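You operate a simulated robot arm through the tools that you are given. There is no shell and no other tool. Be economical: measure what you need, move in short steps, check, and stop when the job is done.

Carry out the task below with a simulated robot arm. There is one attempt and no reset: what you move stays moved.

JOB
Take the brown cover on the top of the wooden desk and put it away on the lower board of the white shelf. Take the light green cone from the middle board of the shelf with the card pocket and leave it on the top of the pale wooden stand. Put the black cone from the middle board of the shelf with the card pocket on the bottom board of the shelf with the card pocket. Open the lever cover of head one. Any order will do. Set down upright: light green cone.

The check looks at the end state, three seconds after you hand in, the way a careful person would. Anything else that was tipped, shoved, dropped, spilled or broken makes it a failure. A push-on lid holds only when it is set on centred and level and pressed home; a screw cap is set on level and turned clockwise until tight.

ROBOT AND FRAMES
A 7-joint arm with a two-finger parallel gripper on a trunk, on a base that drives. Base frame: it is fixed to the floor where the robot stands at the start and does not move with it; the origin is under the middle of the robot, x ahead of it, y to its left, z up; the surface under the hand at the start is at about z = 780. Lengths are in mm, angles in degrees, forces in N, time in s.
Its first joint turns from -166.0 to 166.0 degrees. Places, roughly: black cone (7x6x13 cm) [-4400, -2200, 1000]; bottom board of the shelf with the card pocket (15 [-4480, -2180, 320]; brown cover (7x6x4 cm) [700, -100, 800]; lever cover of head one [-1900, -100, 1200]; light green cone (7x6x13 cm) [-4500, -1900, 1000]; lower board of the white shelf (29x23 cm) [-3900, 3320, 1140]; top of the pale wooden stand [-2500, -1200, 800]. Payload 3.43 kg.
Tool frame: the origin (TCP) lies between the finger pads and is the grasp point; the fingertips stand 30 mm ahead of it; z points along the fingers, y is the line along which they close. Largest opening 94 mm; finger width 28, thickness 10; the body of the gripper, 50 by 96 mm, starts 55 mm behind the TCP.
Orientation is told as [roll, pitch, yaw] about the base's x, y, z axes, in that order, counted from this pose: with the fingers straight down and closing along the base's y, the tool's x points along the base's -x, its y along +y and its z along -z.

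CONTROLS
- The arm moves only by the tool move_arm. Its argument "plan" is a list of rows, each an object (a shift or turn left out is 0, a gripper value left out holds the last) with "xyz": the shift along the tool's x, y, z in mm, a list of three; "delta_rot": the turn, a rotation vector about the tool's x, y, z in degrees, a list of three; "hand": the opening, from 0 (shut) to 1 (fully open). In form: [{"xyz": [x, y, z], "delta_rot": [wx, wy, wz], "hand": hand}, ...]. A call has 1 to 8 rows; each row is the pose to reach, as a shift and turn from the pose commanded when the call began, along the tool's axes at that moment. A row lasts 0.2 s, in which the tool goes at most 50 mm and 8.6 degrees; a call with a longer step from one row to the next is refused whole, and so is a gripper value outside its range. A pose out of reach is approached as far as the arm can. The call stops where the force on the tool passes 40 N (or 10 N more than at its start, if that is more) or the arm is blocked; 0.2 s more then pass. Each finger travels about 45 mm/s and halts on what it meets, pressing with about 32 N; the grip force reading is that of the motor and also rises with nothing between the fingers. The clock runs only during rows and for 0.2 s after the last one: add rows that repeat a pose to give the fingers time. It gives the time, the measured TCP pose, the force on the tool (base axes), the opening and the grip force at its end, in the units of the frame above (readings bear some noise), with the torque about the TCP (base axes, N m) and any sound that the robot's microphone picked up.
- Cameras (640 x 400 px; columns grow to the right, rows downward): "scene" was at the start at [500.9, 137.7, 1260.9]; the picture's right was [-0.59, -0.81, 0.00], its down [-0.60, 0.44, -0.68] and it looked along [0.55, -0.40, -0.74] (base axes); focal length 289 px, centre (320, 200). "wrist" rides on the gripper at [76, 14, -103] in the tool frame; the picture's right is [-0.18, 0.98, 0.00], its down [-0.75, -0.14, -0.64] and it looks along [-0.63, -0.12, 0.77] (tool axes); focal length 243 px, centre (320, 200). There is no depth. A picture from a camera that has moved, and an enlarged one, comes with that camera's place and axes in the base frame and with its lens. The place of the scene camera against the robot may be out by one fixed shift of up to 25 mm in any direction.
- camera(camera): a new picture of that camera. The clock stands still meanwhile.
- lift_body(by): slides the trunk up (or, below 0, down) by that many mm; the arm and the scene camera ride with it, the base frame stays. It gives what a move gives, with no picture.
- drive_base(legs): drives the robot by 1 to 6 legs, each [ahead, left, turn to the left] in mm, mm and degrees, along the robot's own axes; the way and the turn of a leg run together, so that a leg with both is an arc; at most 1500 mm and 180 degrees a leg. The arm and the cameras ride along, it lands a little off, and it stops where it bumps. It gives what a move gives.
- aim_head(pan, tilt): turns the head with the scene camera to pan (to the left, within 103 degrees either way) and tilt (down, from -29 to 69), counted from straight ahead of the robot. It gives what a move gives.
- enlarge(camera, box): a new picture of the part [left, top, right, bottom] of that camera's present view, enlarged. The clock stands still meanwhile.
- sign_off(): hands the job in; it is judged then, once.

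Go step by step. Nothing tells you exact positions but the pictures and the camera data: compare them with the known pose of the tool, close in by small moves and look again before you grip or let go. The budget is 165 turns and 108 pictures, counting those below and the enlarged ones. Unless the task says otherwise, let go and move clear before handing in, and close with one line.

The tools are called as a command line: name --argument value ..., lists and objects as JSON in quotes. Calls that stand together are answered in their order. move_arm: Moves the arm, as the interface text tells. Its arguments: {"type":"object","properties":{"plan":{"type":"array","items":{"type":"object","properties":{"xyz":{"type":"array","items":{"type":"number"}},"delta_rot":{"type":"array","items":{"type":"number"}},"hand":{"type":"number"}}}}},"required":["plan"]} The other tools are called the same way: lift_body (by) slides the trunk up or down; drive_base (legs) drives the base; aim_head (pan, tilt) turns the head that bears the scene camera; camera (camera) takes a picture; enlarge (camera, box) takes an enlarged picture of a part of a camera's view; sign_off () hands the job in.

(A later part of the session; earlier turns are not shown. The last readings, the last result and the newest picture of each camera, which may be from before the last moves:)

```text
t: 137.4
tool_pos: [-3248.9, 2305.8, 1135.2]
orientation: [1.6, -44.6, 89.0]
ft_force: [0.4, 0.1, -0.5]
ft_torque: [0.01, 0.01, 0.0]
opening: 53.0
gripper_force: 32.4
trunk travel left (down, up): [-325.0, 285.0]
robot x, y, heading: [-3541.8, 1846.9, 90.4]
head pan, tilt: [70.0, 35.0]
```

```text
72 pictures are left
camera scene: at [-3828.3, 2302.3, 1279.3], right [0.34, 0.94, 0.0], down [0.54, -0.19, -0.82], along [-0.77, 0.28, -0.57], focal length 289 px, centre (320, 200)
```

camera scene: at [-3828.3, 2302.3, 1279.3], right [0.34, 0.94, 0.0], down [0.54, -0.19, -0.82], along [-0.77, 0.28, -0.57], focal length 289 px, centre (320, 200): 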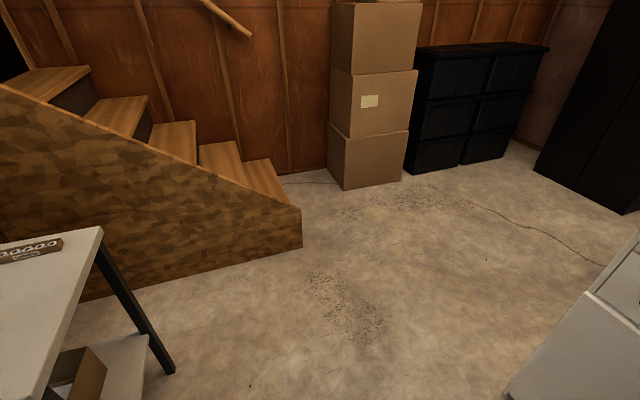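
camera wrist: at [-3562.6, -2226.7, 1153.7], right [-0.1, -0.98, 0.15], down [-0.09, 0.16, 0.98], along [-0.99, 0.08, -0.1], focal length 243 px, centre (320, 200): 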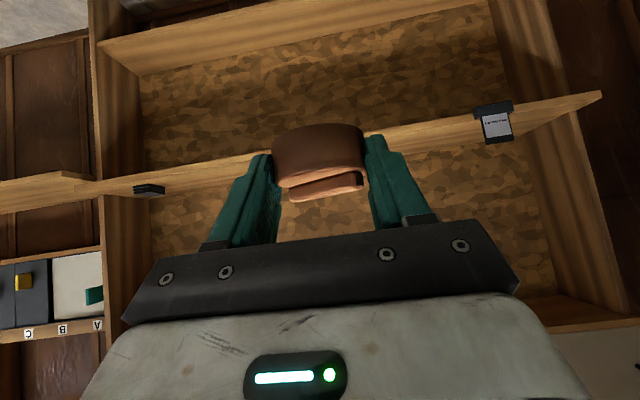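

A similar grey knob sits at the right of the lower board, and the left part is free (x from about -4020 to -3870). I'll drive to just in front, offset so that the head stays left of the cabinet.

drive_base --legs '[[0, 440, 0], [600, 0, 0]]'

aim_head --pan -30 --tilt 20

camera --camera "scene"

camera --camera "wrist"

```text
t: 140.0
tool_pos: [-3594.2, 2302.4, 1136.0]
orientation: [0.9, -44.5, 88.6]
ft_force: [-0.1, -0.3, 0.4]
ft_torque: [-0.01, 0.0, 0.0]
opening: 53.4
gripper_force: 31.7
trunk travel left (down, up): [-325.0, 285.0]
robot x, y, heading: [-3889.1, 1838.8, 89.3]
head pan, tilt: [70.0, 35.0]
stopped in leg 1: the robot was blocked; the commanded pose is now the measured one
```

```text
t: 141.7
tool_pos: [-3595.2, 2302.9, 1134.9]
orientation: [0.9, -44.4, 88.5]
ft_force: [-0.2, 0.5, 0.5]
ft_torque: [0.02, -0.02, -0.01]
opening: 53.3
gripper_force: 32.0
trunk travel left (down, up): [-325.0, 285.0]
robot x, y, heading: [-3888.1, 1839.1, 89.3]
head pan, tilt: [-30.0, 20.0]
```

```text
71 pictures are left
camera scene: at [-4035.4, 2353.9, 1303.2], right [0.86, -0.51, 0.0], down [-0.17, -0.29, -0.94], along [0.48, 0.81, -0.34], focal length 289 px, centre (320, 200)
```

scene: 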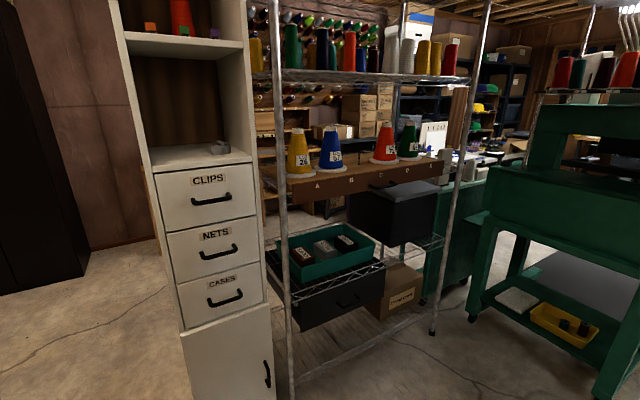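

```text
70 pictures are left
camera wrist: at [-3610.3, 2176.0, 1154.3], right [-0.98, 0.14, 0.14], down [0.15, 0.09, 0.98], along [0.13, 0.99, -0.11], focal length 243 px, centre (320, 200)
```

wrist: 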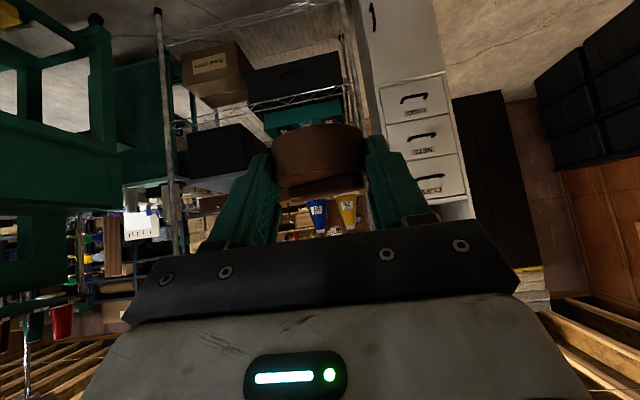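

The base bumped into something on its left, probably the small table. I'll check that nothing was disturbed.

aim_head --pan 103 --tilt 40

camera --camera "scene"

```text
t: 143.9
tool_pos: [-3595.5, 2302.9, 1135.7]
orientation: [0.9, -44.5, 88.6]
ft_force: [-0.4, -0.4, 0.8]
ft_torque: [-0.01, 0.02, 0.01]
opening: 53.4
gripper_force: 32.0
trunk travel left (down, up): [-325.0, 285.0]
robot x, y, heading: [-3885.7, 1840.3, 89.4]
head pan, tilt: [103.0, 40.0]
```

```text
69 pictures are left
camera scene: at [-4165.7, 2255.5, 1271.8], right [-0.21, 0.98, 0.0], down [0.63, 0.14, -0.77], along [-0.75, -0.16, -0.64], focal length 289 px, centre (320, 200)
```

scene: 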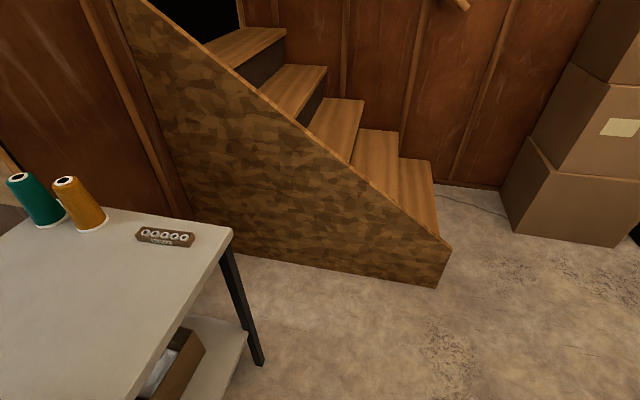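

The table and the things on it look undisturbed. I'll step away from it, drive forward past it, and then go left.

drive_base --legs '[[0, -60, 0.7], [600, 0, 0], [0, 140, 0]]'

aim_head --pan -30 --tilt 20

camera --camera "scene"

camera --camera "wrist"

```text
t: 148.7
tool_pos: [-3683.0, 2897.8, 1134.9]
orientation: [0.9, -44.5, 89.0]
ft_force: [0.2, -0.1, 0.5]
ft_torque: [-0.01, -0.02, -0.01]
opening: 53.3
gripper_force: 32.1
trunk travel left (down, up): [-325.0, 285.0]
robot x, y, heading: [-3970.1, 2429.1, 89.9]
head pan, tilt: [103.0, 40.0]
```

```text
t: 150.9
tool_pos: [-3683.6, 2898.2, 1136.8]
orientation: [0.9, -44.5, 88.9]
ft_force: [0.5, -0.3, -0.2]
ft_torque: [-0.03, -0.02, -0.02]
opening: 53.2
gripper_force: 31.9
trunk travel left (down, up): [-325.0, 285.0]
robot x, y, heading: [-3971.9, 2433.7, 89.7]
head pan, tilt: [-30.0, 20.0]
```

```text
68 pictures are left
camera scene: at [-4123.7, 2946.3, 1303.2], right [0.86, -0.5, 0.0], down [-0.17, -0.3, -0.94], along [0.47, 0.81, -0.34], focal length 289 px, centre (320, 200)
```

scene: 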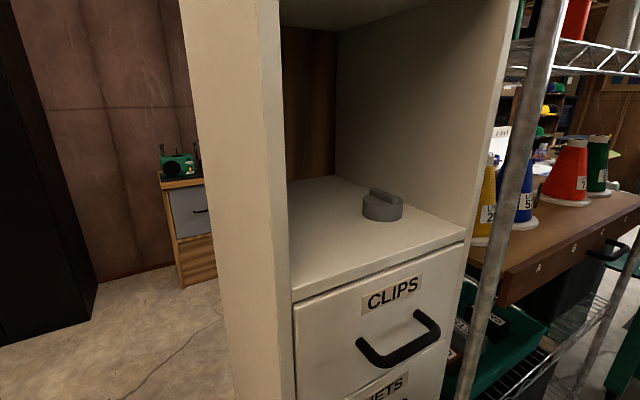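

```text
67 pictures are left
camera wrist: at [-3697.3, 2771.4, 1154.3], right [-0.98, 0.14, 0.14], down [0.15, 0.09, 0.98], along [0.12, 0.99, -0.11], focal length 243 px, centre (320, 200)
```

wrist: 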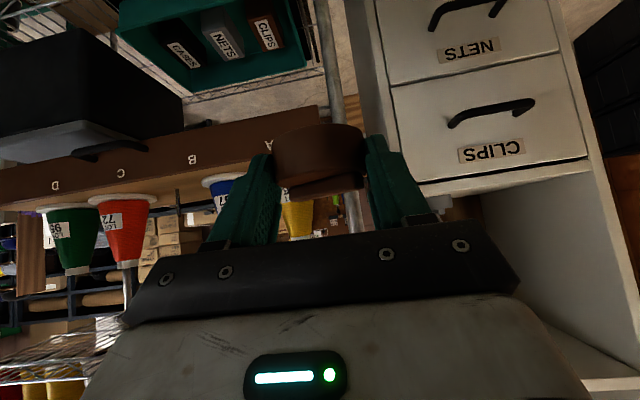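

The board is at z≈1140 with its front edge at y≈3134 and its left part free around x≈-3940. I'll bring the hand in front of the opening at z≈1240.

move_arm --plan '[{"xyz": [-12.4, 43, -12.4]}, {"xyz": [-24.8, 86, -24.8]}, {"xyz": [-37.2, 129, -37.2]}, {"xyz": [-49.6, 172, -49.6]}, {"xyz": [-62, 215, -62]}, {"xyz": [-74, 257, -74]}, {"xyz": [-74, 257, -74]}]'

camera --camera "wrist"

camera --camera "scene"

```text
t: 152.1
tool_pos: [-3853.5, 2868.9, 1266.8]
orientation: [2.7, -42.7, 87.7]
ft_force: [151.8, 0.3, -36.4]
ft_torque: [2.06, 2.06, 8.41]
opening: 53.7
gripper_force: 32.9
out of reach, approached as far as the arm can: row 1, 2, 3, 4, 5, 6
trunk travel left (down, up): [-325.0, 285.0]
robot x, y, heading: [-3971.5, 2434.8, 89.9]
head pan, tilt: [-30.0, 20.0]
stopped in row 6: the force on the tool passed its limit at 644 N (the readings are from after the stop); the commanded pose is now the measured one
```

```text
66 pictures are left
camera wrist: at [-3867.5, 2743.6, 1290.2], right [-0.98, 0.14, 0.16], down [0.18, 0.12, 0.98], along [0.12, 0.98, -0.14], focal length 243 px, centre (320, 200)
```

wrist: 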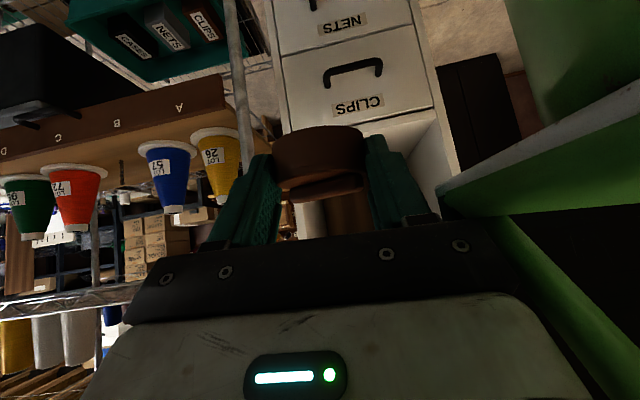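

```text
65 pictures are left
camera scene: at [-4123.6, 2945.7, 1303.3], right [0.86, -0.5, 0.0], down [-0.17, -0.3, -0.94], along [0.47, 0.81, -0.34], focal length 289 px, centre (320, 200)
```

scene: 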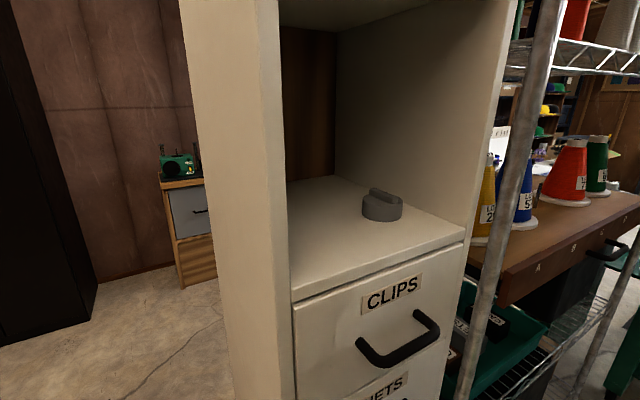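

The hand ran into my own head mast. I'll back away from it, then move the base further left so the arm works well to the right of the mast.

move_arm --plan '[{"xyz": [0, -15, 0]}, {"xyz": [0, -40, 0]}, {"xyz": [0, -70, 0]}, {"xyz": [0, -70, 0]}]'

camera --camera "wrist"

```text
t: 153.1
tool_pos: [-3783.7, 2869.1, 1264.7]
orientation: [2.2, -42.6, 87.9]
ft_force: [0.3, -0.6, -0.1]
ft_torque: [-0.02, -0.02, -0.01]
opening: 53.3
gripper_force: 32.2
trunk travel left (down, up): [-325.0, 285.0]
robot x, y, heading: [-3969.6, 2436.1, 89.6]
head pan, tilt: [-30.0, 20.0]
```

```text
64 pictures are left
camera wrist: at [-3798.0, 2742.4, 1288.8], right [-0.98, 0.15, 0.15], down [0.17, 0.12, 0.98], along [0.13, 0.98, -0.14], focal length 243 px, centre (320, 200)
```

wrist: 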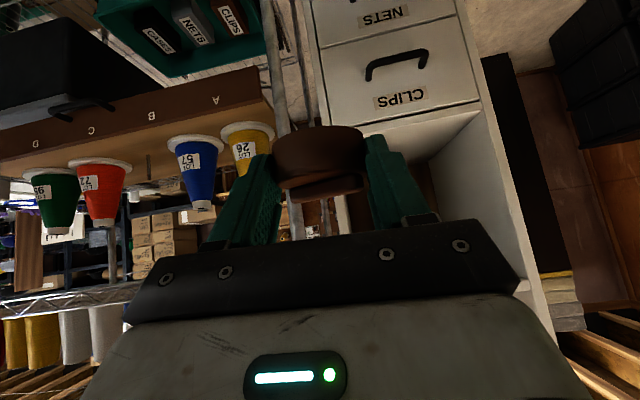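

Free again. I'll drive 165 mm left so the hand lines up with the free part of the board.

drive_base --legs '[[0, 165, 0.4]]'

camera --camera "wrist"

aim_head --pan -50 --tilt 20

camera --camera "scene"

```text
t: 154.6
tool_pos: [-3955.0, 2869.5, 1265.2]
orientation: [2.2, -42.6, 88.3]
ft_force: [0.2, 0.0, -0.1]
ft_torque: [-0.01, 0.0, 0.0]
opening: 53.2
gripper_force: 31.9
trunk travel left (down, up): [-325.0, 285.0]
robot x, y, heading: [-4140.1, 2435.2, 90.4]
head pan, tilt: [-30.0, 20.0]
```

```text
63 pictures are left
camera wrist: at [-3969.2, 2743.5, 1288.9], right [-0.98, 0.14, 0.15], down [0.17, 0.12, 0.98], along [0.12, 0.98, -0.14], focal length 243 px, centre (320, 200)
```

wrist: 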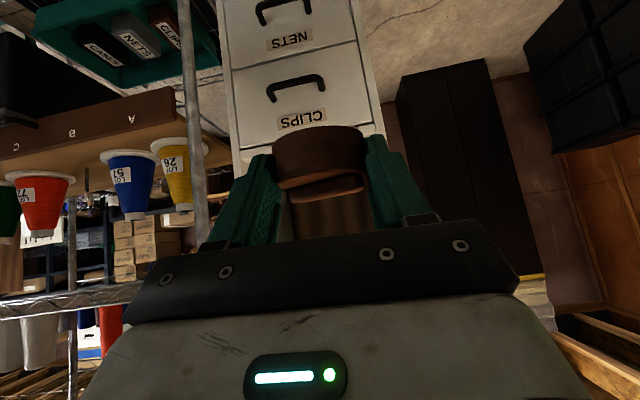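

```text
t: 155.4
tool_pos: [-3955.4, 2869.5, 1264.8]
orientation: [2.3, -42.6, 88.1]
ft_force: [0.5, 0.7, 0.4]
ft_torque: [-0.01, 0.02, 0.01]
opening: 53.3
gripper_force: 32.2
trunk travel left (down, up): [-325.0, 285.0]
robot x, y, heading: [-4139.8, 2433.4, 90.3]
head pan, tilt: [-50.0, 20.0]
```

```text
62 pictures are left
camera scene: at [-4271.6, 2924.6, 1303.2], right [0.65, -0.76, 0.0], down [-0.26, -0.22, -0.94], along [0.72, 0.61, -0.34], focal length 289 px, centre (320, 200)
```

scene: 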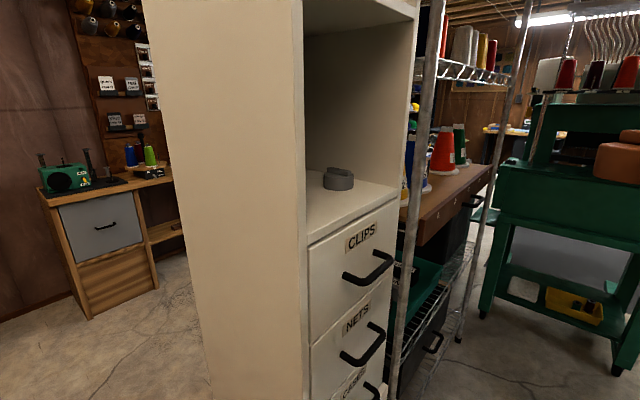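

The hand is lined up at x≈-3955. I'll move straight in, keeping about 70 mm above the board.

move_arm --plan '[{"xyz": [-30.5, 0.6, 32.9]}, {"xyz": [-61, 1.2, 65.8], "delta_rot": [0, -1, 0]}, {"xyz": [-91.5, 1.8, 98.7], "delta_rot": [0, -2, 0]}, {"xyz": [-122, 2.4, 131.6], "delta_rot": [0, -3, 0]}, {"xyz": [-152.5, 3, 164.5], "delta_rot": [0, -3, 0]}, {"xyz": [-183, 3.6, 197.4], "delta_rot": [0, -3, 0]}, {"xyz": [-205, 4, 221], "delta_rot": [0, -3, 0]}]'

camera --camera "wrist"

camera --camera "scene"

```text
t: 157.0
tool_pos: [-3958.1, 3169.3, 1243.6]
orientation: [2.3, -45.7, 88.0]
ft_force: [0.9, -0.3, 0.2]
ft_torque: [0.0, 0.01, -0.03]
opening: 53.5
gripper_force: 31.8
trunk travel left (down, up): [-325.0, 285.0]
robot x, y, heading: [-4138.3, 2437.9, 90.2]
head pan, tilt: [-50.0, 20.0]
```

```text
61 pictures are left
camera wrist: at [-3971.6, 3041.8, 1260.1], right [-0.98, 0.13, 0.16], down [0.17, 0.07, 0.98], along [0.12, 0.99, -0.09], focal length 243 px, centre (320, 200)
```

wrist: 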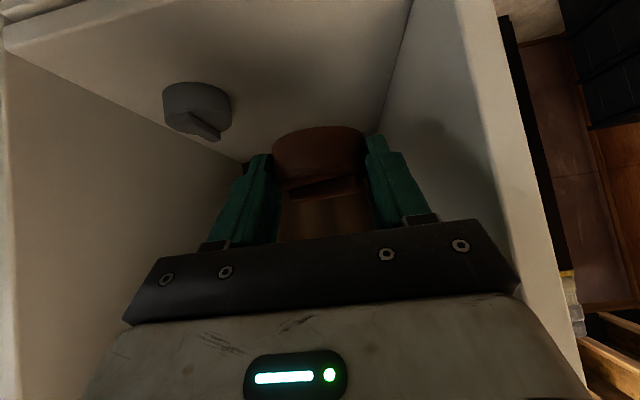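

```text
60 pictures are left
camera scene: at [-4271.4, 2924.5, 1303.2], right [0.65, -0.76, 0.0], down [-0.26, -0.22, -0.94], along [0.72, 0.61, -0.34], focal length 289 px, centre (320, 200)
```

scene: 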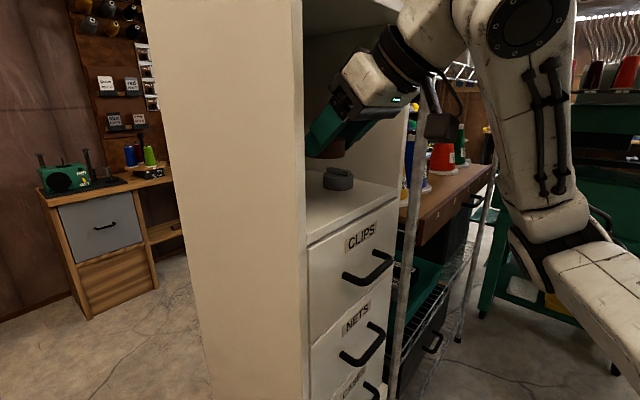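

Inside the cell, with the grey knob (x≈-3870) and left wall (x≈-4027) both clear. I'll go 25 mm deeper and then down until it touches.

move_arm --plan '[{"xyz": [-17.5, 0, 17.9]}, {"xyz": [-3, 0, 32]}, {"xyz": [11, 0, 46]}, {"xyz": [18, 0, 53]}, {"xyz": [23, 0, 58]}, {"xyz": [26.5, 0, 61.5]}, {"xyz": [30, 0, 65]}, {"xyz": [33, 0, 68]}]'

camera --camera "wrist"

```text
t: 158.8
tool_pos: [-3960.5, 3196.6, 1169.9]
orientation: [2.4, -45.7, 88.0]
ft_force: [-0.8, 0.8, 1.0]
ft_torque: [-0.02, 0.02, -0.02]
opening: 53.2
gripper_force: 31.6
trunk travel left (down, up): [-325.0, 285.0]
robot x, y, heading: [-4140.0, 2434.3, 90.3]
head pan, tilt: [-50.0, 20.0]
```

```text
59 pictures are left
camera wrist: at [-3974.3, 3068.8, 1187.5], right [-0.98, 0.13, 0.16], down [0.17, 0.07, 0.98], along [0.12, 0.99, -0.09], focal length 243 px, centre (320, 200)
```

wrist: 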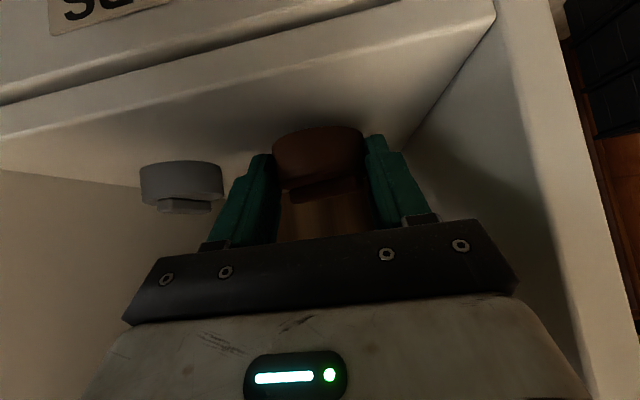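

No contact yet; I'll continue down in 3 mm steps.

move_arm --plan '[{"xyz": [2.1, 0, 2.1]}, {"xyz": [4.2, 0, 4.2]}, {"xyz": [6.3, 0, 6.3]}, {"xyz": [8.4, 0, 8.4]}, {"xyz": [10.5, 0, 10.5]}, {"xyz": [12.6, 0, 12.6]}, {"xyz": [14.7, 0, 14.7]}, {"xyz": [16.8, 0, 16.8]}]'

camera --camera "wrist"

```text
t: 160.0
tool_pos: [-3961.4, 3195.3, 1161.5]
orientation: [2.1, -46.7, 88.0]
ft_force: [-0.8, -1.4, 12.4]
ft_torque: [0.09, -0.35, -0.03]
opening: 53.6
gripper_force: 32.2
trunk travel left (down, up): [-325.0, 285.0]
robot x, y, heading: [-4141.5, 2429.3, 90.3]
head pan, tilt: [-50.0, 20.0]
stopped in row 5: the force on the tool passed its limit at 44 N (the readings are from after the stop); the commanded pose is now the measured one
```

```text
58 pictures are left
camera wrist: at [-3974.9, 3067.7, 1177.1], right [-0.98, 0.13, 0.16], down [0.17, 0.05, 0.98], along [0.12, 0.99, -0.07], focal length 243 px, centre (320, 200)
```

wrist: 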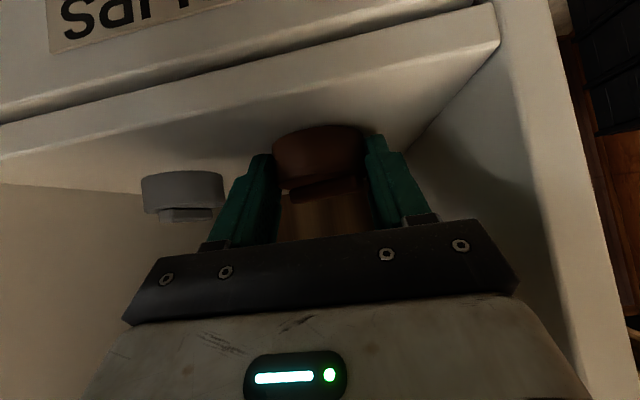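

Contact at TCP z≈1161. I'll open a little (68 mm), let the cover settle, then rise straight up.

move_arm --plan '[{"xyz": [0, 0, 0], "hand": 0.65}, {"xyz": [0, 0, 0], "hand": 0.72}, {"xyz": [0, 0, 0], "hand": 0.72}, {"xyz": [-2, 0, -2], "hand": 0.72}, {"xyz": [-6, 0, -6], "hand": 0.72}, {"xyz": [-14, 0, -14], "hand": 0.72}, {"xyz": [-28, 0, -28], "hand": 0.72}]'

camera --camera "wrist"

```text
t: 161.6
tool_pos: [-3959.9, 3195.0, 1199.7]
orientation: [2.2, -46.3, 87.9]
ft_force: [0.9, 0.5, 0.7]
ft_torque: [-0.01, 0.0, -0.02]
opening: 67.6
gripper_force: 0.0
trunk travel left (down, up): [-325.0, 285.0]
robot x, y, heading: [-4142.6, 2435.9, 90.2]
head pan, tilt: [-50.0, 20.0]
```

```text
57 pictures are left
camera wrist: at [-3974.2, 3067.7, 1215.1], right [-0.98, 0.13, 0.16], down [0.17, 0.05, 0.98], along [0.12, 0.99, -0.08], focal length 243 px, centre (320, 200)
```

wrist: 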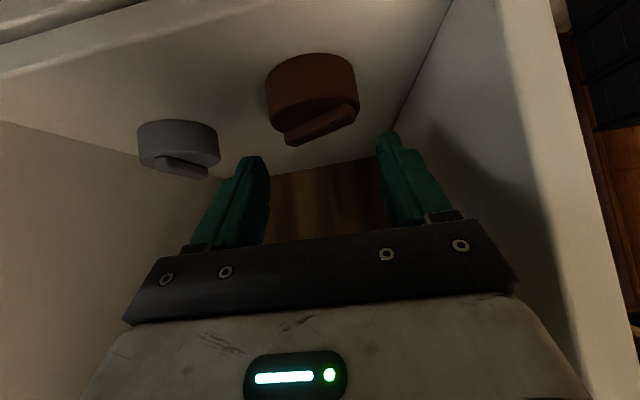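

The cover stands flat on the lower board. I'll withdraw from the cell.

move_arm --plan '[{"xyz": [-25, 0, -25]}, {"xyz": [8, 0, -58]}, {"xyz": [41, 0, -91]}, {"xyz": [74, 0, -124]}, {"xyz": [107, 0, -157]}, {"xyz": [140, 0, -190]}, {"xyz": [173, 0, -223]}, {"xyz": [200, 0, -250]}]'

camera --camera "scene"

```text
t: 163.4
tool_pos: [-3950.0, 2862.0, 1223.9]
orientation: [6.4, -44.8, 86.4]
ft_force: [-1.4, 0.2, -0.4]
ft_torque: [0.01, -0.04, -0.07]
opening: 67.8
gripper_force: 0.0
out of reach, approached as far as the arm can: row 5, 6, 7, 8
trunk travel left (down, up): [-325.0, 285.0]
robot x, y, heading: [-4143.3, 2434.9, 90.1]
head pan, tilt: [-50.0, 20.0]
```

```text
56 pictures are left
camera scene: at [-4272.1, 2923.6, 1303.4], right [0.65, -0.76, 0.0], down [-0.26, -0.22, -0.94], along [0.72, 0.61, -0.34], focal length 289 px, centre (320, 200)
```

scene: 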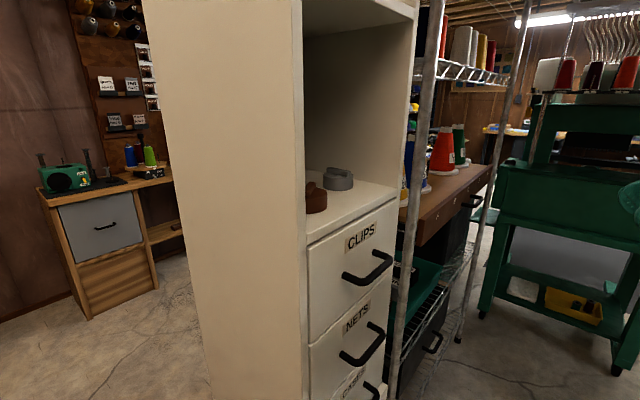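

The cover is delivered. Now I'll drive back down the lane to the shelf with the card pocket and face it.

drive_base --legs '[[0, -620, 0], [-1450, 0, 0], [-1450, 0, 0], [-1450, 0, 0], [0, 0, 89.8]]'

aim_head --pan -10 --tilt 25

camera --camera "scene"

```text
t: 190.9
tool_pos: [-3794.5, -1706.9, 1224.0]
orientation: [6.5, -44.8, 179.8]
ft_force: [0.9, -0.2, -0.2]
ft_torque: [0.04, 0.0, -0.01]
opening: 67.7
gripper_force: 0.2
trunk travel left (down, up): [-325.0, 285.0]
robot x, y, heading: [-3355.9, -1875.1, -176.0]
head pan, tilt: [-50.0, 20.0]
```

```text
t: 192.0
tool_pos: [-3794.7, -1705.7, 1223.0]
orientation: [6.6, -44.6, 179.8]
ft_force: [-0.2, 0.0, 0.5]
ft_torque: [0.01, 0.01, 0.01]
opening: 67.9
gripper_force: 0.0
trunk travel left (down, up): [-325.0, 285.0]
robot x, y, heading: [-3354.2, -1870.1, -176.3]
head pan, tilt: [-10.0, 25.0]
```

```text
55 pictures are left
camera scene: at [-3878.6, -2095.1, 1295.1], right [0.11, 0.99, 0.0], down [0.42, -0.05, -0.91], along [-0.9, 0.1, -0.42], focal length 289 px, centre (320, 200)
```

scene: 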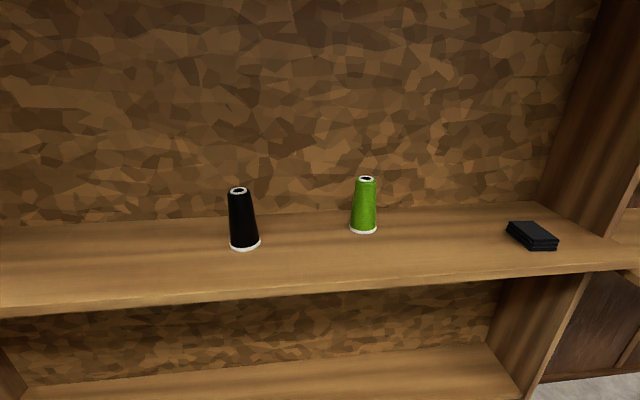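

The green cone is at about [-4457, -1928] and the black one at about [-4419, -2199], with the board at z≈940. I'll position the base for the green cone first.

drive_base --legs '[[0, 0, -3.8], [0, 270, 0], [270, 0, 0]]'

camera --camera "wrist"

camera --camera "scene"

```text
t: 195.9
tool_pos: [-4055.6, -1948.6, 1224.2]
orientation: [6.5, -44.7, 175.9]
ft_force: [0.4, 0.3, -0.5]
ft_torque: [0.02, -0.02, 0.01]
opening: 67.9
gripper_force: 0.0
trunk travel left (down, up): [-325.0, 285.0]
robot x, y, heading: [-3628.8, -2139.6, -179.9]
head pan, tilt: [-10.0, 25.0]
```

```text
54 pictures are left
camera wrist: at [-3929.0, -1961.5, 1243.3], right [-0.12, -0.97, 0.21], down [-0.08, 0.22, 0.97], along [-0.99, 0.1, -0.11], focal length 243 px, centre (320, 200)
```

wrist: 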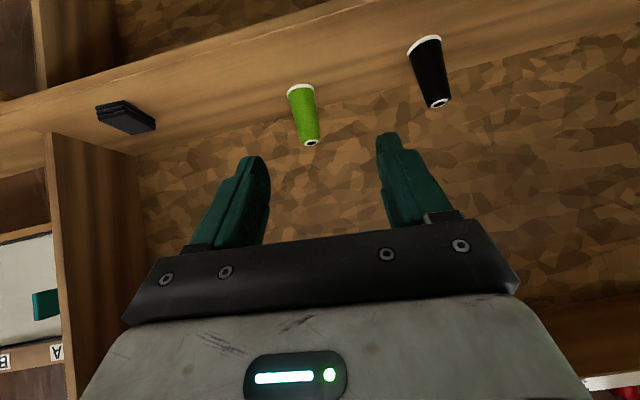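

```text
53 pictures are left
camera scene: at [-4165.1, -2332.3, 1295.1], right [0.17, 0.98, 0.0], down [0.42, -0.07, -0.91], along [-0.89, 0.16, -0.42], focal length 289 px, centre (320, 200)
```

scene: 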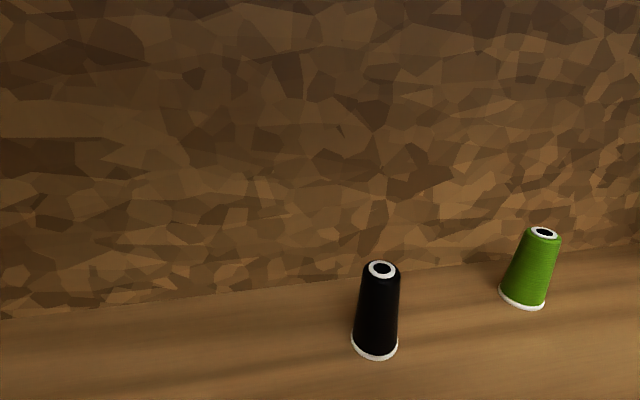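

From the wrist view the green cone stands at about [-4424, -1920]. I'll straighten the tool and move to a pre-grasp point in front of and above it.

move_arm --plan '[{"xyz": [-16.6, -5.7, 38.7], "delta_rot": [0.5, 0, -0.4], "hand": 1}, {"xyz": [-33.2, -11.3, 77.5], "delta_rot": [1, -0.1, -0.8]}, {"xyz": [-49.8, -17, 116.2], "delta_rot": [1.5, -0.1, -1.2]}, {"xyz": [-66.5, -22.7, 155], "delta_rot": [2, -0.2, -1.7]}, {"xyz": [-83.1, -28.4, 193.7], "delta_rot": [2.6, -0.2, -2.1]}, {"xyz": [-99.7, -34, 232.5], "delta_rot": [3.1, -0.3, -2.5]}, {"xyz": [-116.3, -39.7, 271.2], "delta_rot": [3.6, -0.3, -2.9]}, {"xyz": [-116.3, -39.7, 271.2], "delta_rot": [3.6, -0.3, -2.9]}]'

camera --camera "wrist"

```text
t: 197.7
tool_pos: [-4329.7, -1921.5, 1108.3]
orientation: [0.0, -45.2, -179.9]
ft_force: [0.2, -0.2, 0.4]
ft_torque: [0.03, -0.01, 0.01]
opening: 94.2
gripper_force: 0.0
out of reach, approached as far as the arm can: row 1, 2, 3, 4, 5, 6
trunk travel left (down, up): [-325.0, 285.0]
robot x, y, heading: [-3630.7, -2143.4, -180.1]
head pan, tilt: [-10.0, 25.0]
```

```text
52 pictures are left
camera wrist: at [-4203.3, -1937.5, 1125.7], right [-0.13, -0.98, 0.13], down [-0.08, 0.14, 0.99], along [-0.99, 0.12, -0.09], focal length 243 px, centre (320, 200)
```

wrist: 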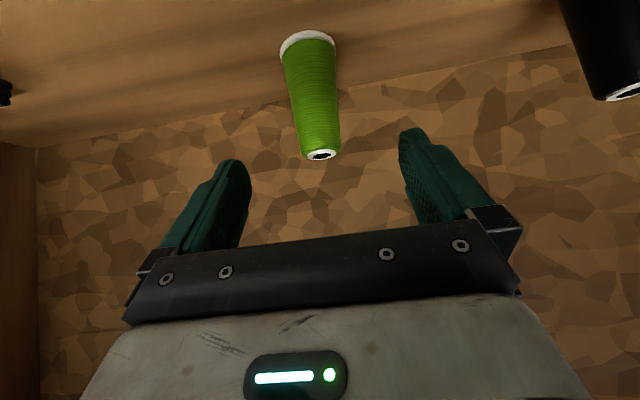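

The cone is centred between the fingers. I'll advance along the finger direction and close on it.

move_arm --plan '[{"xyz": [-1, 0, 40]}, {"xyz": [-2, 0, 75]}, {"xyz": [-3, 0, 100]}, {"xyz": [-3, 0, 116]}]'

camera --camera "wrist"

```text
t: 198.7
tool_pos: [-4417.6, -1922.4, 1029.7]
orientation: [-0.1, -45.2, -180.0]
ft_force: [-0.4, -0.1, 0.6]
ft_torque: [0.01, 0.0, 0.02]
opening: 94.2
gripper_force: 0.0
trunk travel left (down, up): [-325.0, 285.0]
robot x, y, heading: [-3628.9, -2145.5, -180.1]
head pan, tilt: [-10.0, 25.0]
```

```text
51 pictures are left
camera wrist: at [-4289.7, -1936.9, 1047.3], right [-0.13, -0.98, 0.13], down [-0.07, 0.14, 0.99], along [-0.99, 0.12, -0.09], focal length 243 px, centre (320, 200)
```

wrist: 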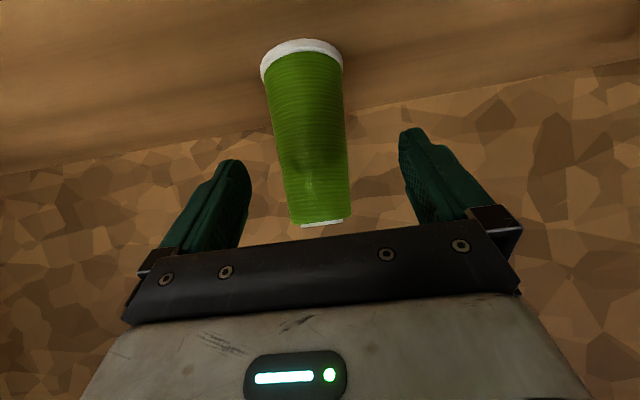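

Well placed. Closing the gripper.

move_arm --plan '[{"xyz": [0, 0, 0], "hand": 0.7}, {"xyz": [0, 0, 0], "hand": 0.55}, {"xyz": [0, 0, 0], "hand": 0.4}, {"xyz": [0, 0, 0], "hand": 0.2}, {"xyz": [0, 0, 0], "hand": 0}, {"xyz": [0, 0, 0], "hand": 0}, {"xyz": [0, 0, 0], "hand": 0}]'

camera --camera "wrist"

```text
t: 200.3
tool_pos: [-4416.8, -1921.9, 1030.1]
orientation: [0.0, -45.2, 180.0]
ft_force: [-0.2, 0.1, 0.3]
ft_torque: [-0.01, 0.01, 0.0]
opening: 0.0
gripper_force: 32.4
trunk travel left (down, up): [-325.0, 285.0]
robot x, y, heading: [-3626.9, -2141.2, -180.0]
head pan, tilt: [-10.0, 25.0]
```

```text
50 pictures are left
camera wrist: at [-4289.6, -1937.0, 1047.4], right [-0.13, -0.98, 0.13], down [-0.08, 0.14, 0.99], along [-0.99, 0.12, -0.09], focal length 243 px, centre (320, 200)
```

wrist: 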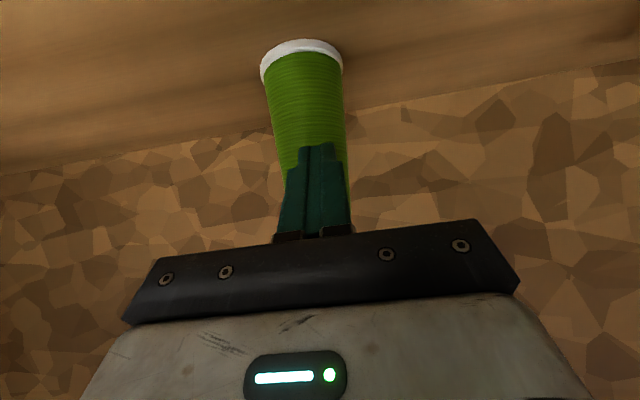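

The fingers closed on air in front of the cone, which wasn't touched. By the change in its size it's deeper, at about [-4473, -1918], with the board at z≈908. I'll reopen and go further in.

move_arm --plan '[{"xyz": [0, 0, 0], "hand": 1}, {"xyz": [0, 0, 0], "hand": 1}, {"xyz": [0, 0, 0], "hand": 1}, {"xyz": [0, 0, 0], "hand": 1}, {"xyz": [0, 0, 0], "hand": 1}, {"xyz": [0, 0, 0], "hand": 1}]'

move_arm --plan '[{"xyz": [-3, -2, 20]}, {"xyz": [-5, -3, 35]}, {"xyz": [-7, -3, 48]}, {"xyz": [-8, -3, 58]}]'

camera --camera "wrist"

aim_head --pan -40 --tilt 30

camera --camera "scene"

```text
t: 201.7
tool_pos: [-4416.1, -1921.9, 1030.5]
orientation: [0.0, -45.3, 180.1]
ft_force: [-0.6, 0.7, 0.5]
ft_torque: [0.01, -0.02, 0.02]
opening: 93.8
gripper_force: 0.1
trunk travel left (down, up): [-325.0, 285.0]
robot x, y, heading: [-3630.9, -2141.5, -179.9]
head pan, tilt: [-10.0, 25.0]
```

```text
t: 202.7
tool_pos: [-4462.8, -1917.1, 995.8]
orientation: [0.0, -45.2, 180.0]
ft_force: [-0.5, -0.5, 0.2]
ft_torque: [-0.02, 0.0, -0.02]
opening: 94.0
gripper_force: 0.1
trunk travel left (down, up): [-325.0, 285.0]
robot x, y, heading: [-3626.7, -2143.7, -180.2]
head pan, tilt: [-10.0, 25.0]
```

```text
49 pictures are left
camera wrist: at [-4335.6, -1932.9, 1013.6], right [-0.13, -0.98, 0.13], down [-0.07, 0.14, 0.99], along [-0.99, 0.12, -0.09], focal length 243 px, centre (320, 200)
```

wrist: 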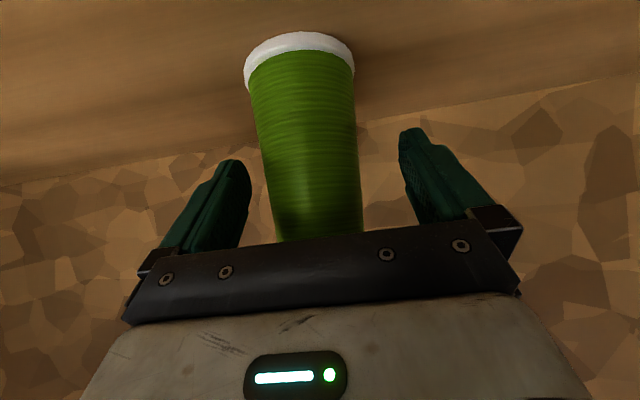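

```text
t: 203.6
tool_pos: [-4461.8, -1919.1, 996.2]
orientation: [-0.1, -45.2, 180.0]
ft_force: [0.2, -0.7, -0.2]
ft_torque: [0.0, 0.01, 0.04]
opening: 94.2
gripper_force: 0.0
trunk travel left (down, up): [-325.0, 285.0]
robot x, y, heading: [-3624.5, -2142.2, -180.1]
head pan, tilt: [-40.0, 30.0]
```

```text
48 pictures are left
camera scene: at [-4144.0, -2290.3, 1287.1], right [0.64, 0.77, 0.0], down [0.38, -0.32, -0.87], along [-0.66, 0.56, -0.5], focal length 289 px, centre (320, 200)
```

scene: 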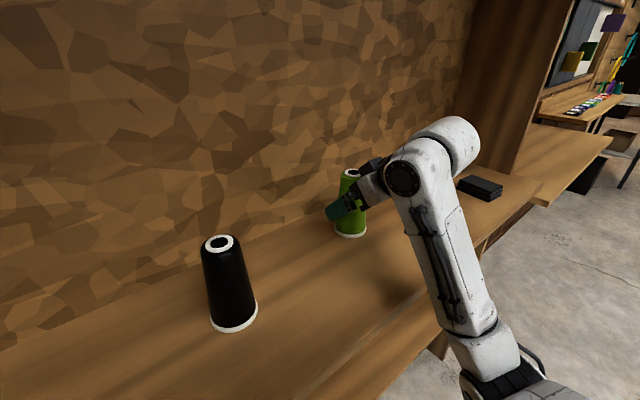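

Consistent now: the axis is 14 mm ahead of the TCP and the hand is around the upper body. Closing.

move_arm --plan '[{"xyz": [0, 0, 0], "hand": 0.7}, {"xyz": [0, 0, 0], "hand": 0.6}, {"xyz": [0, 0, 0], "hand": 0.5}, {"xyz": [0, 0, 0], "hand": 0.3}, {"xyz": [0, 0, 0], "hand": 0}, {"xyz": [0, 0, 0], "hand": 0}]'

camera --camera "wrist"

```text
t: 205.0
tool_pos: [-4462.1, -1917.3, 995.9]
orientation: [0.0, -45.2, 180.0]
ft_force: [-0.2, 2.4, 3.4]
ft_torque: [0.04, 0.07, -0.05]
opening: 59.1
gripper_force: 31.5
trunk travel left (down, up): [-325.0, 285.0]
robot x, y, heading: [-3629.3, -2144.6, -180.0]
head pan, tilt: [-40.0, 30.0]
```

```text
47 pictures are left
camera wrist: at [-4335.5, -1932.8, 1013.7], right [-0.13, -0.98, 0.13], down [-0.07, 0.14, 0.99], along [-0.99, 0.12, -0.09], focal length 243 px, centre (320, 200)
```

wrist: 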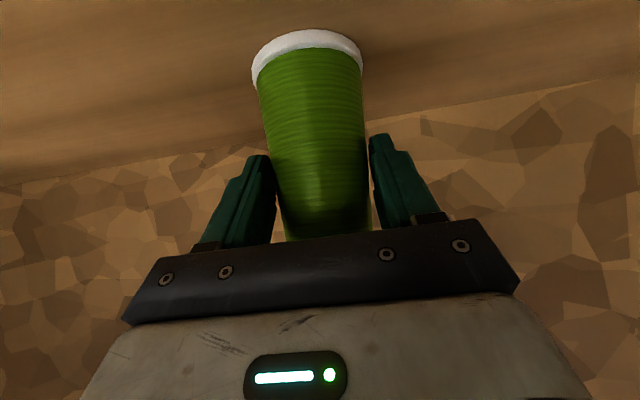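

Gripped at 59 mm. I'll lift a little and check that it hangs upright.

move_arm --plan '[{"xyz": [-5, 0, -5]}, {"xyz": [-20, 0, -20]}, {"xyz": [-42, 0, -42]}, {"xyz": [-42, 0, -42]}]'

camera --camera "wrist"

enlarge --camera "scene" --box '[270, 110, 430, 250]'

```text
t: 206.0
tool_pos: [-4461.8, -1919.4, 1055.3]
orientation: [0.1, -45.3, 180.0]
ft_force: [0.4, 1.2, -1.3]
ft_torque: [0.01, -0.02, -0.03]
opening: 59.0
gripper_force: 31.6
trunk travel left (down, up): [-325.0, 285.0]
robot x, y, heading: [-3630.0, -2143.8, -180.2]
head pan, tilt: [-40.0, 30.0]
```

```text
46 pictures are left
camera wrist: at [-4335.2, -1934.2, 1073.7], right [-0.13, -0.98, 0.13], down [-0.08, 0.14, 0.99], along [-0.99, 0.12, -0.09], focal length 243 px, centre (320, 200)
```

wrist: 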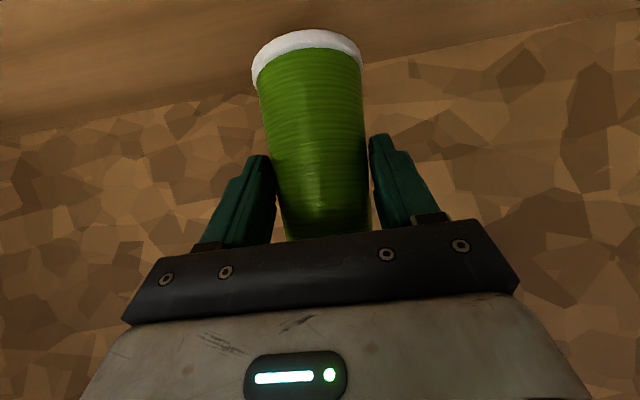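

```text
2.86 times, centred on (350, 180) of scene
camera zoom: at [-4144.0, -2290.2, 1287.0], right [0.64, 0.77, 0.0], down [0.38, -0.32, -0.87], along [-0.66, 0.56, -0.5], focal length 826 px, centre (234, 257)
```

zoom: 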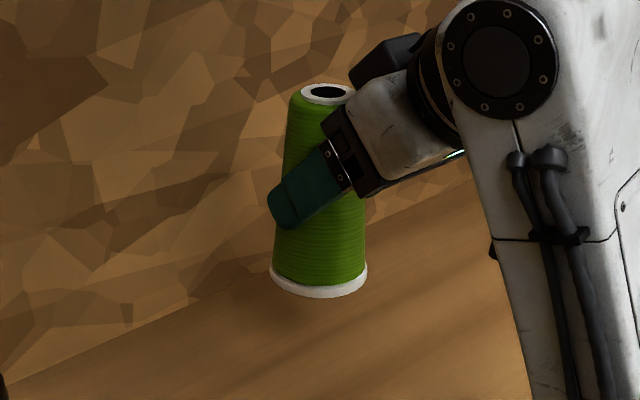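

It hangs upright, with its base 92 mm below the TCP. I'll retract and drive toward the pale stand behind the green table.

move_arm --plan '[{"xyz": [27, 0, -40]}, {"xyz": [54, 0, -80]}, {"xyz": [81, 0, -120]}, {"xyz": [108, 0, -160]}, {"xyz": [135, 0, -200]}, {"xyz": [162, 0, -240]}, {"xyz": [189, 0, -280]}, {"xyz": [200, 0, -295]}]'

drive_base --legs '[[-330, 0, 0], [0, 0, -179], [0, 880, 0]]'

aim_head --pan -10 --tilt 35

camera --camera "scene"

camera --camera "wrist"

```text
t: 207.8
tool_pos: [-4236.6, -1866.5, 1131.1]
orientation: [0.1, -45.1, 179.9]
ft_force: [-0.3, 0.0, -1.5]
ft_torque: [-0.02, -0.06, -0.02]
opening: 59.4
gripper_force: 32.5
out of reach, approached as far as the arm can: row 3, 4, 5, 6, 7, 8
trunk travel left (down, up): [-325.0, 285.0]
robot x, y, heading: [-3622.1, -2145.2, -179.9]
head pan, tilt: [-40.0, 30.0]
```

```text
t: 221.7
tool_pos: [-2652.1, -1589.1, 1131.7]
orientation: [0.1, -45.2, -4.5]
ft_force: [0.1, 0.5, -1.2]
ft_torque: [0.01, 0.0, 0.01]
opening: 59.0
gripper_force: 32.2
trunk travel left (down, up): [-325.0, 285.0]
robot x, y, heading: [-3237.5, -1268.4, -4.7]
head pan, tilt: [-40.0, 30.0]
```

```text
t: 222.7
tool_pos: [-2653.5, -1587.5, 1131.9]
orientation: [0.1, -45.2, -4.6]
ft_force: [-0.6, 0.1, -1.1]
ft_torque: [0.0, 0.01, -0.02]
opening: 58.9
gripper_force: 32.2
trunk travel left (down, up): [-325.0, 285.0]
robot x, y, heading: [-3239.9, -1264.1, -4.8]
head pan, tilt: [-10.0, 35.0]
```

```text
44 pictures are left
camera scene: at [-2701.9, -1139.2, 1279.3], right [-0.25, -0.97, 0.0], down [-0.56, 0.14, -0.82], along [0.79, -0.21, -0.57], focal length 289 px, centre (320, 200)
```

scene: 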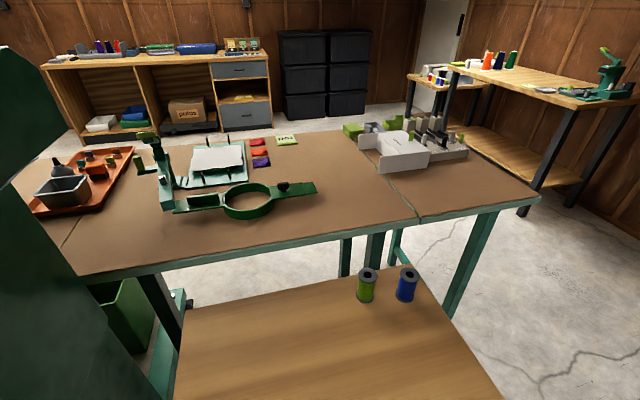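

```text
43 pictures are left
camera wrist: at [-2777.2, -1565.1, 1149.4], right [0.21, 0.97, 0.13], down [0.06, -0.15, 0.99], along [0.98, -0.2, -0.09], focal length 243 px, centre (320, 200)
```

wrist: 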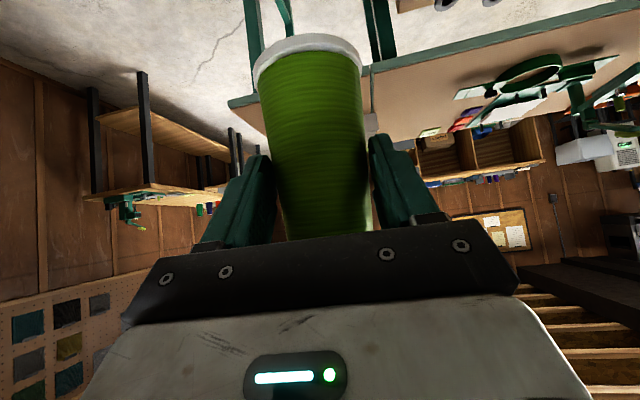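

The pale stand is in view with two spools at its far right. I'll straighten the base and put the cone at about [-2505, -1180], where the top is free.

drive_base --legs '[[0, 60, 4.8]]'

move_arm --plan '[{"xyz": [0, 40, 0]}, {"xyz": [0, 80, 0]}, {"xyz": [0, 120, 0]}, {"xyz": [0, 160, 0]}, {"xyz": [0, 200, 0]}, {"xyz": [0, 240, 0]}, {"xyz": [0, 280, 0]}]'

camera --camera "scene"

camera --camera "wrist"

```text
t: 223.7
tool_pos: [-2625.7, -1477.7, 1132.1]
orientation: [0.0, -45.1, 0.1]
ft_force: [-1.0, -0.2, -1.0]
ft_torque: [-0.01, 0.01, -0.01]
opening: 58.8
gripper_force: 32.2
trunk travel left (down, up): [-325.0, 285.0]
robot x, y, heading: [-3235.3, -1205.4, 0.5]
head pan, tilt: [-10.0, 35.0]
```

```text
t: 225.2
tool_pos: [-2607.1, -1280.3, 1269.1]
orientation: [3.2, -42.1, -2.6]
ft_force: [-1.3, -0.4, -0.8]
ft_torque: [-0.01, 0.0, 0.01]
opening: 58.6
gripper_force: 31.7
out of reach, approached as far as the arm can: row 1, 2, 3, 4, 5, 6, 7
trunk travel left (down, up): [-325.0, 285.0]
robot x, y, heading: [-3238.6, -1204.6, 0.3]
head pan, tilt: [-10.0, 35.0]
```

```text
42 pictures are left
camera scene: at [-2714.2, -1035.1, 1279.8], right [-0.17, -0.99, 0.0], down [-0.56, 0.1, -0.82], along [0.81, -0.14, -0.57], focal length 289 px, centre (320, 200)
```

scene: 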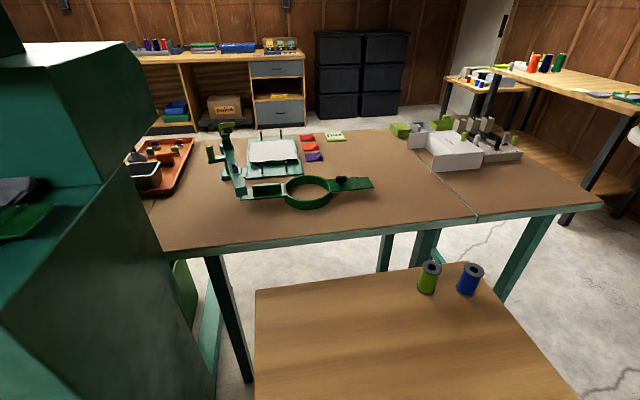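

```text
41 pictures are left
camera wrist: at [-2732.0, -1266.6, 1294.9], right [0.14, 0.98, 0.16], down [0.13, -0.18, 0.97], along [0.98, -0.12, -0.15], focal length 243 px, centre (320, 200)
```

wrist: 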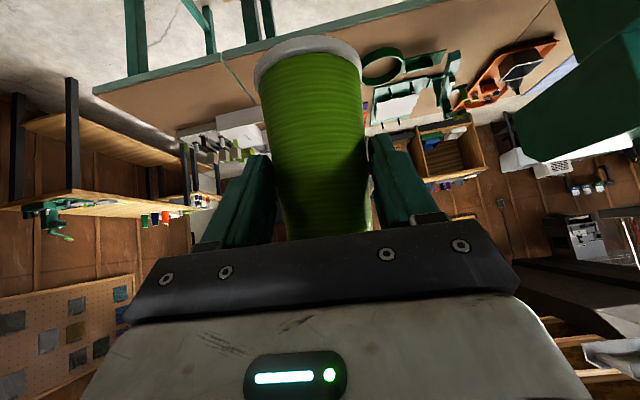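

The arm command had stayed beyond the reachable fold. I'll move forward over the stand, staying high.

move_arm --plan '[{"xyz": [-6, -4.5, 34]}, {"xyz": [-12, -9, 69]}, {"xyz": [-18, -13.5, 104]}, {"xyz": [-24, -18, 138]}, {"xyz": [-30, -22.5, 173]}, {"xyz": [-36, -27, 207]}, {"xyz": [-42, -31.5, 242]}, {"xyz": [-47, -36, 276]}]'

camera --camera "wrist"

camera --camera "scene"

```text
t: 227.1
tool_pos: [-2389.4, -1309.0, 1116.2]
orientation: [0.1, -45.2, 0.2]
ft_force: [-0.7, 0.2, -1.2]
ft_torque: [0.01, 0.03, 0.0]
opening: 58.9
gripper_force: 31.9
out of reach, approached as far as the arm can: row 1, 2
trunk travel left (down, up): [-325.0, 285.0]
robot x, y, heading: [-3234.1, -1204.6, 0.3]
head pan, tilt: [-10.0, 35.0]
```

```text
40 pictures are left
camera wrist: at [-2515.8, -1296.1, 1133.6], right [0.13, 0.98, 0.13], down [0.08, -0.14, 0.99], along [0.99, -0.11, -0.09], focal length 243 px, centre (320, 200)
```

wrist: 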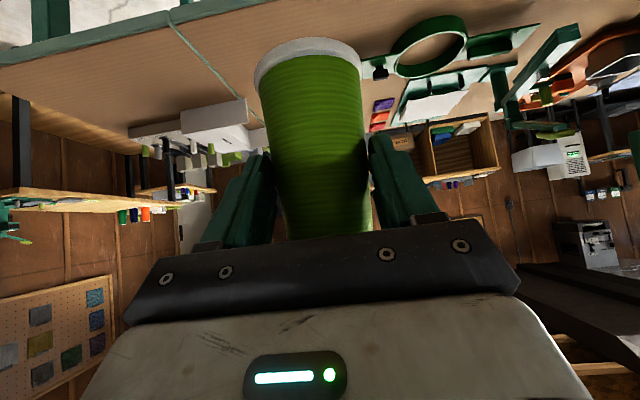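

```text
39 pictures are left
camera scene: at [-2713.1, -1034.2, 1279.3], right [-0.17, -0.99, 0.0], down [-0.57, 0.1, -0.82], along [0.81, -0.14, -0.57], focal length 289 px, centre (320, 200)
```

scene: 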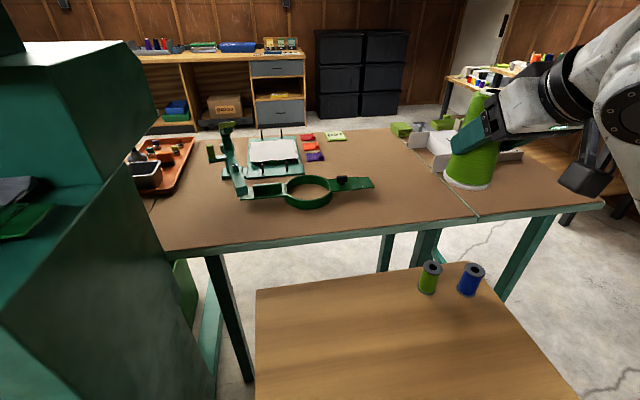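

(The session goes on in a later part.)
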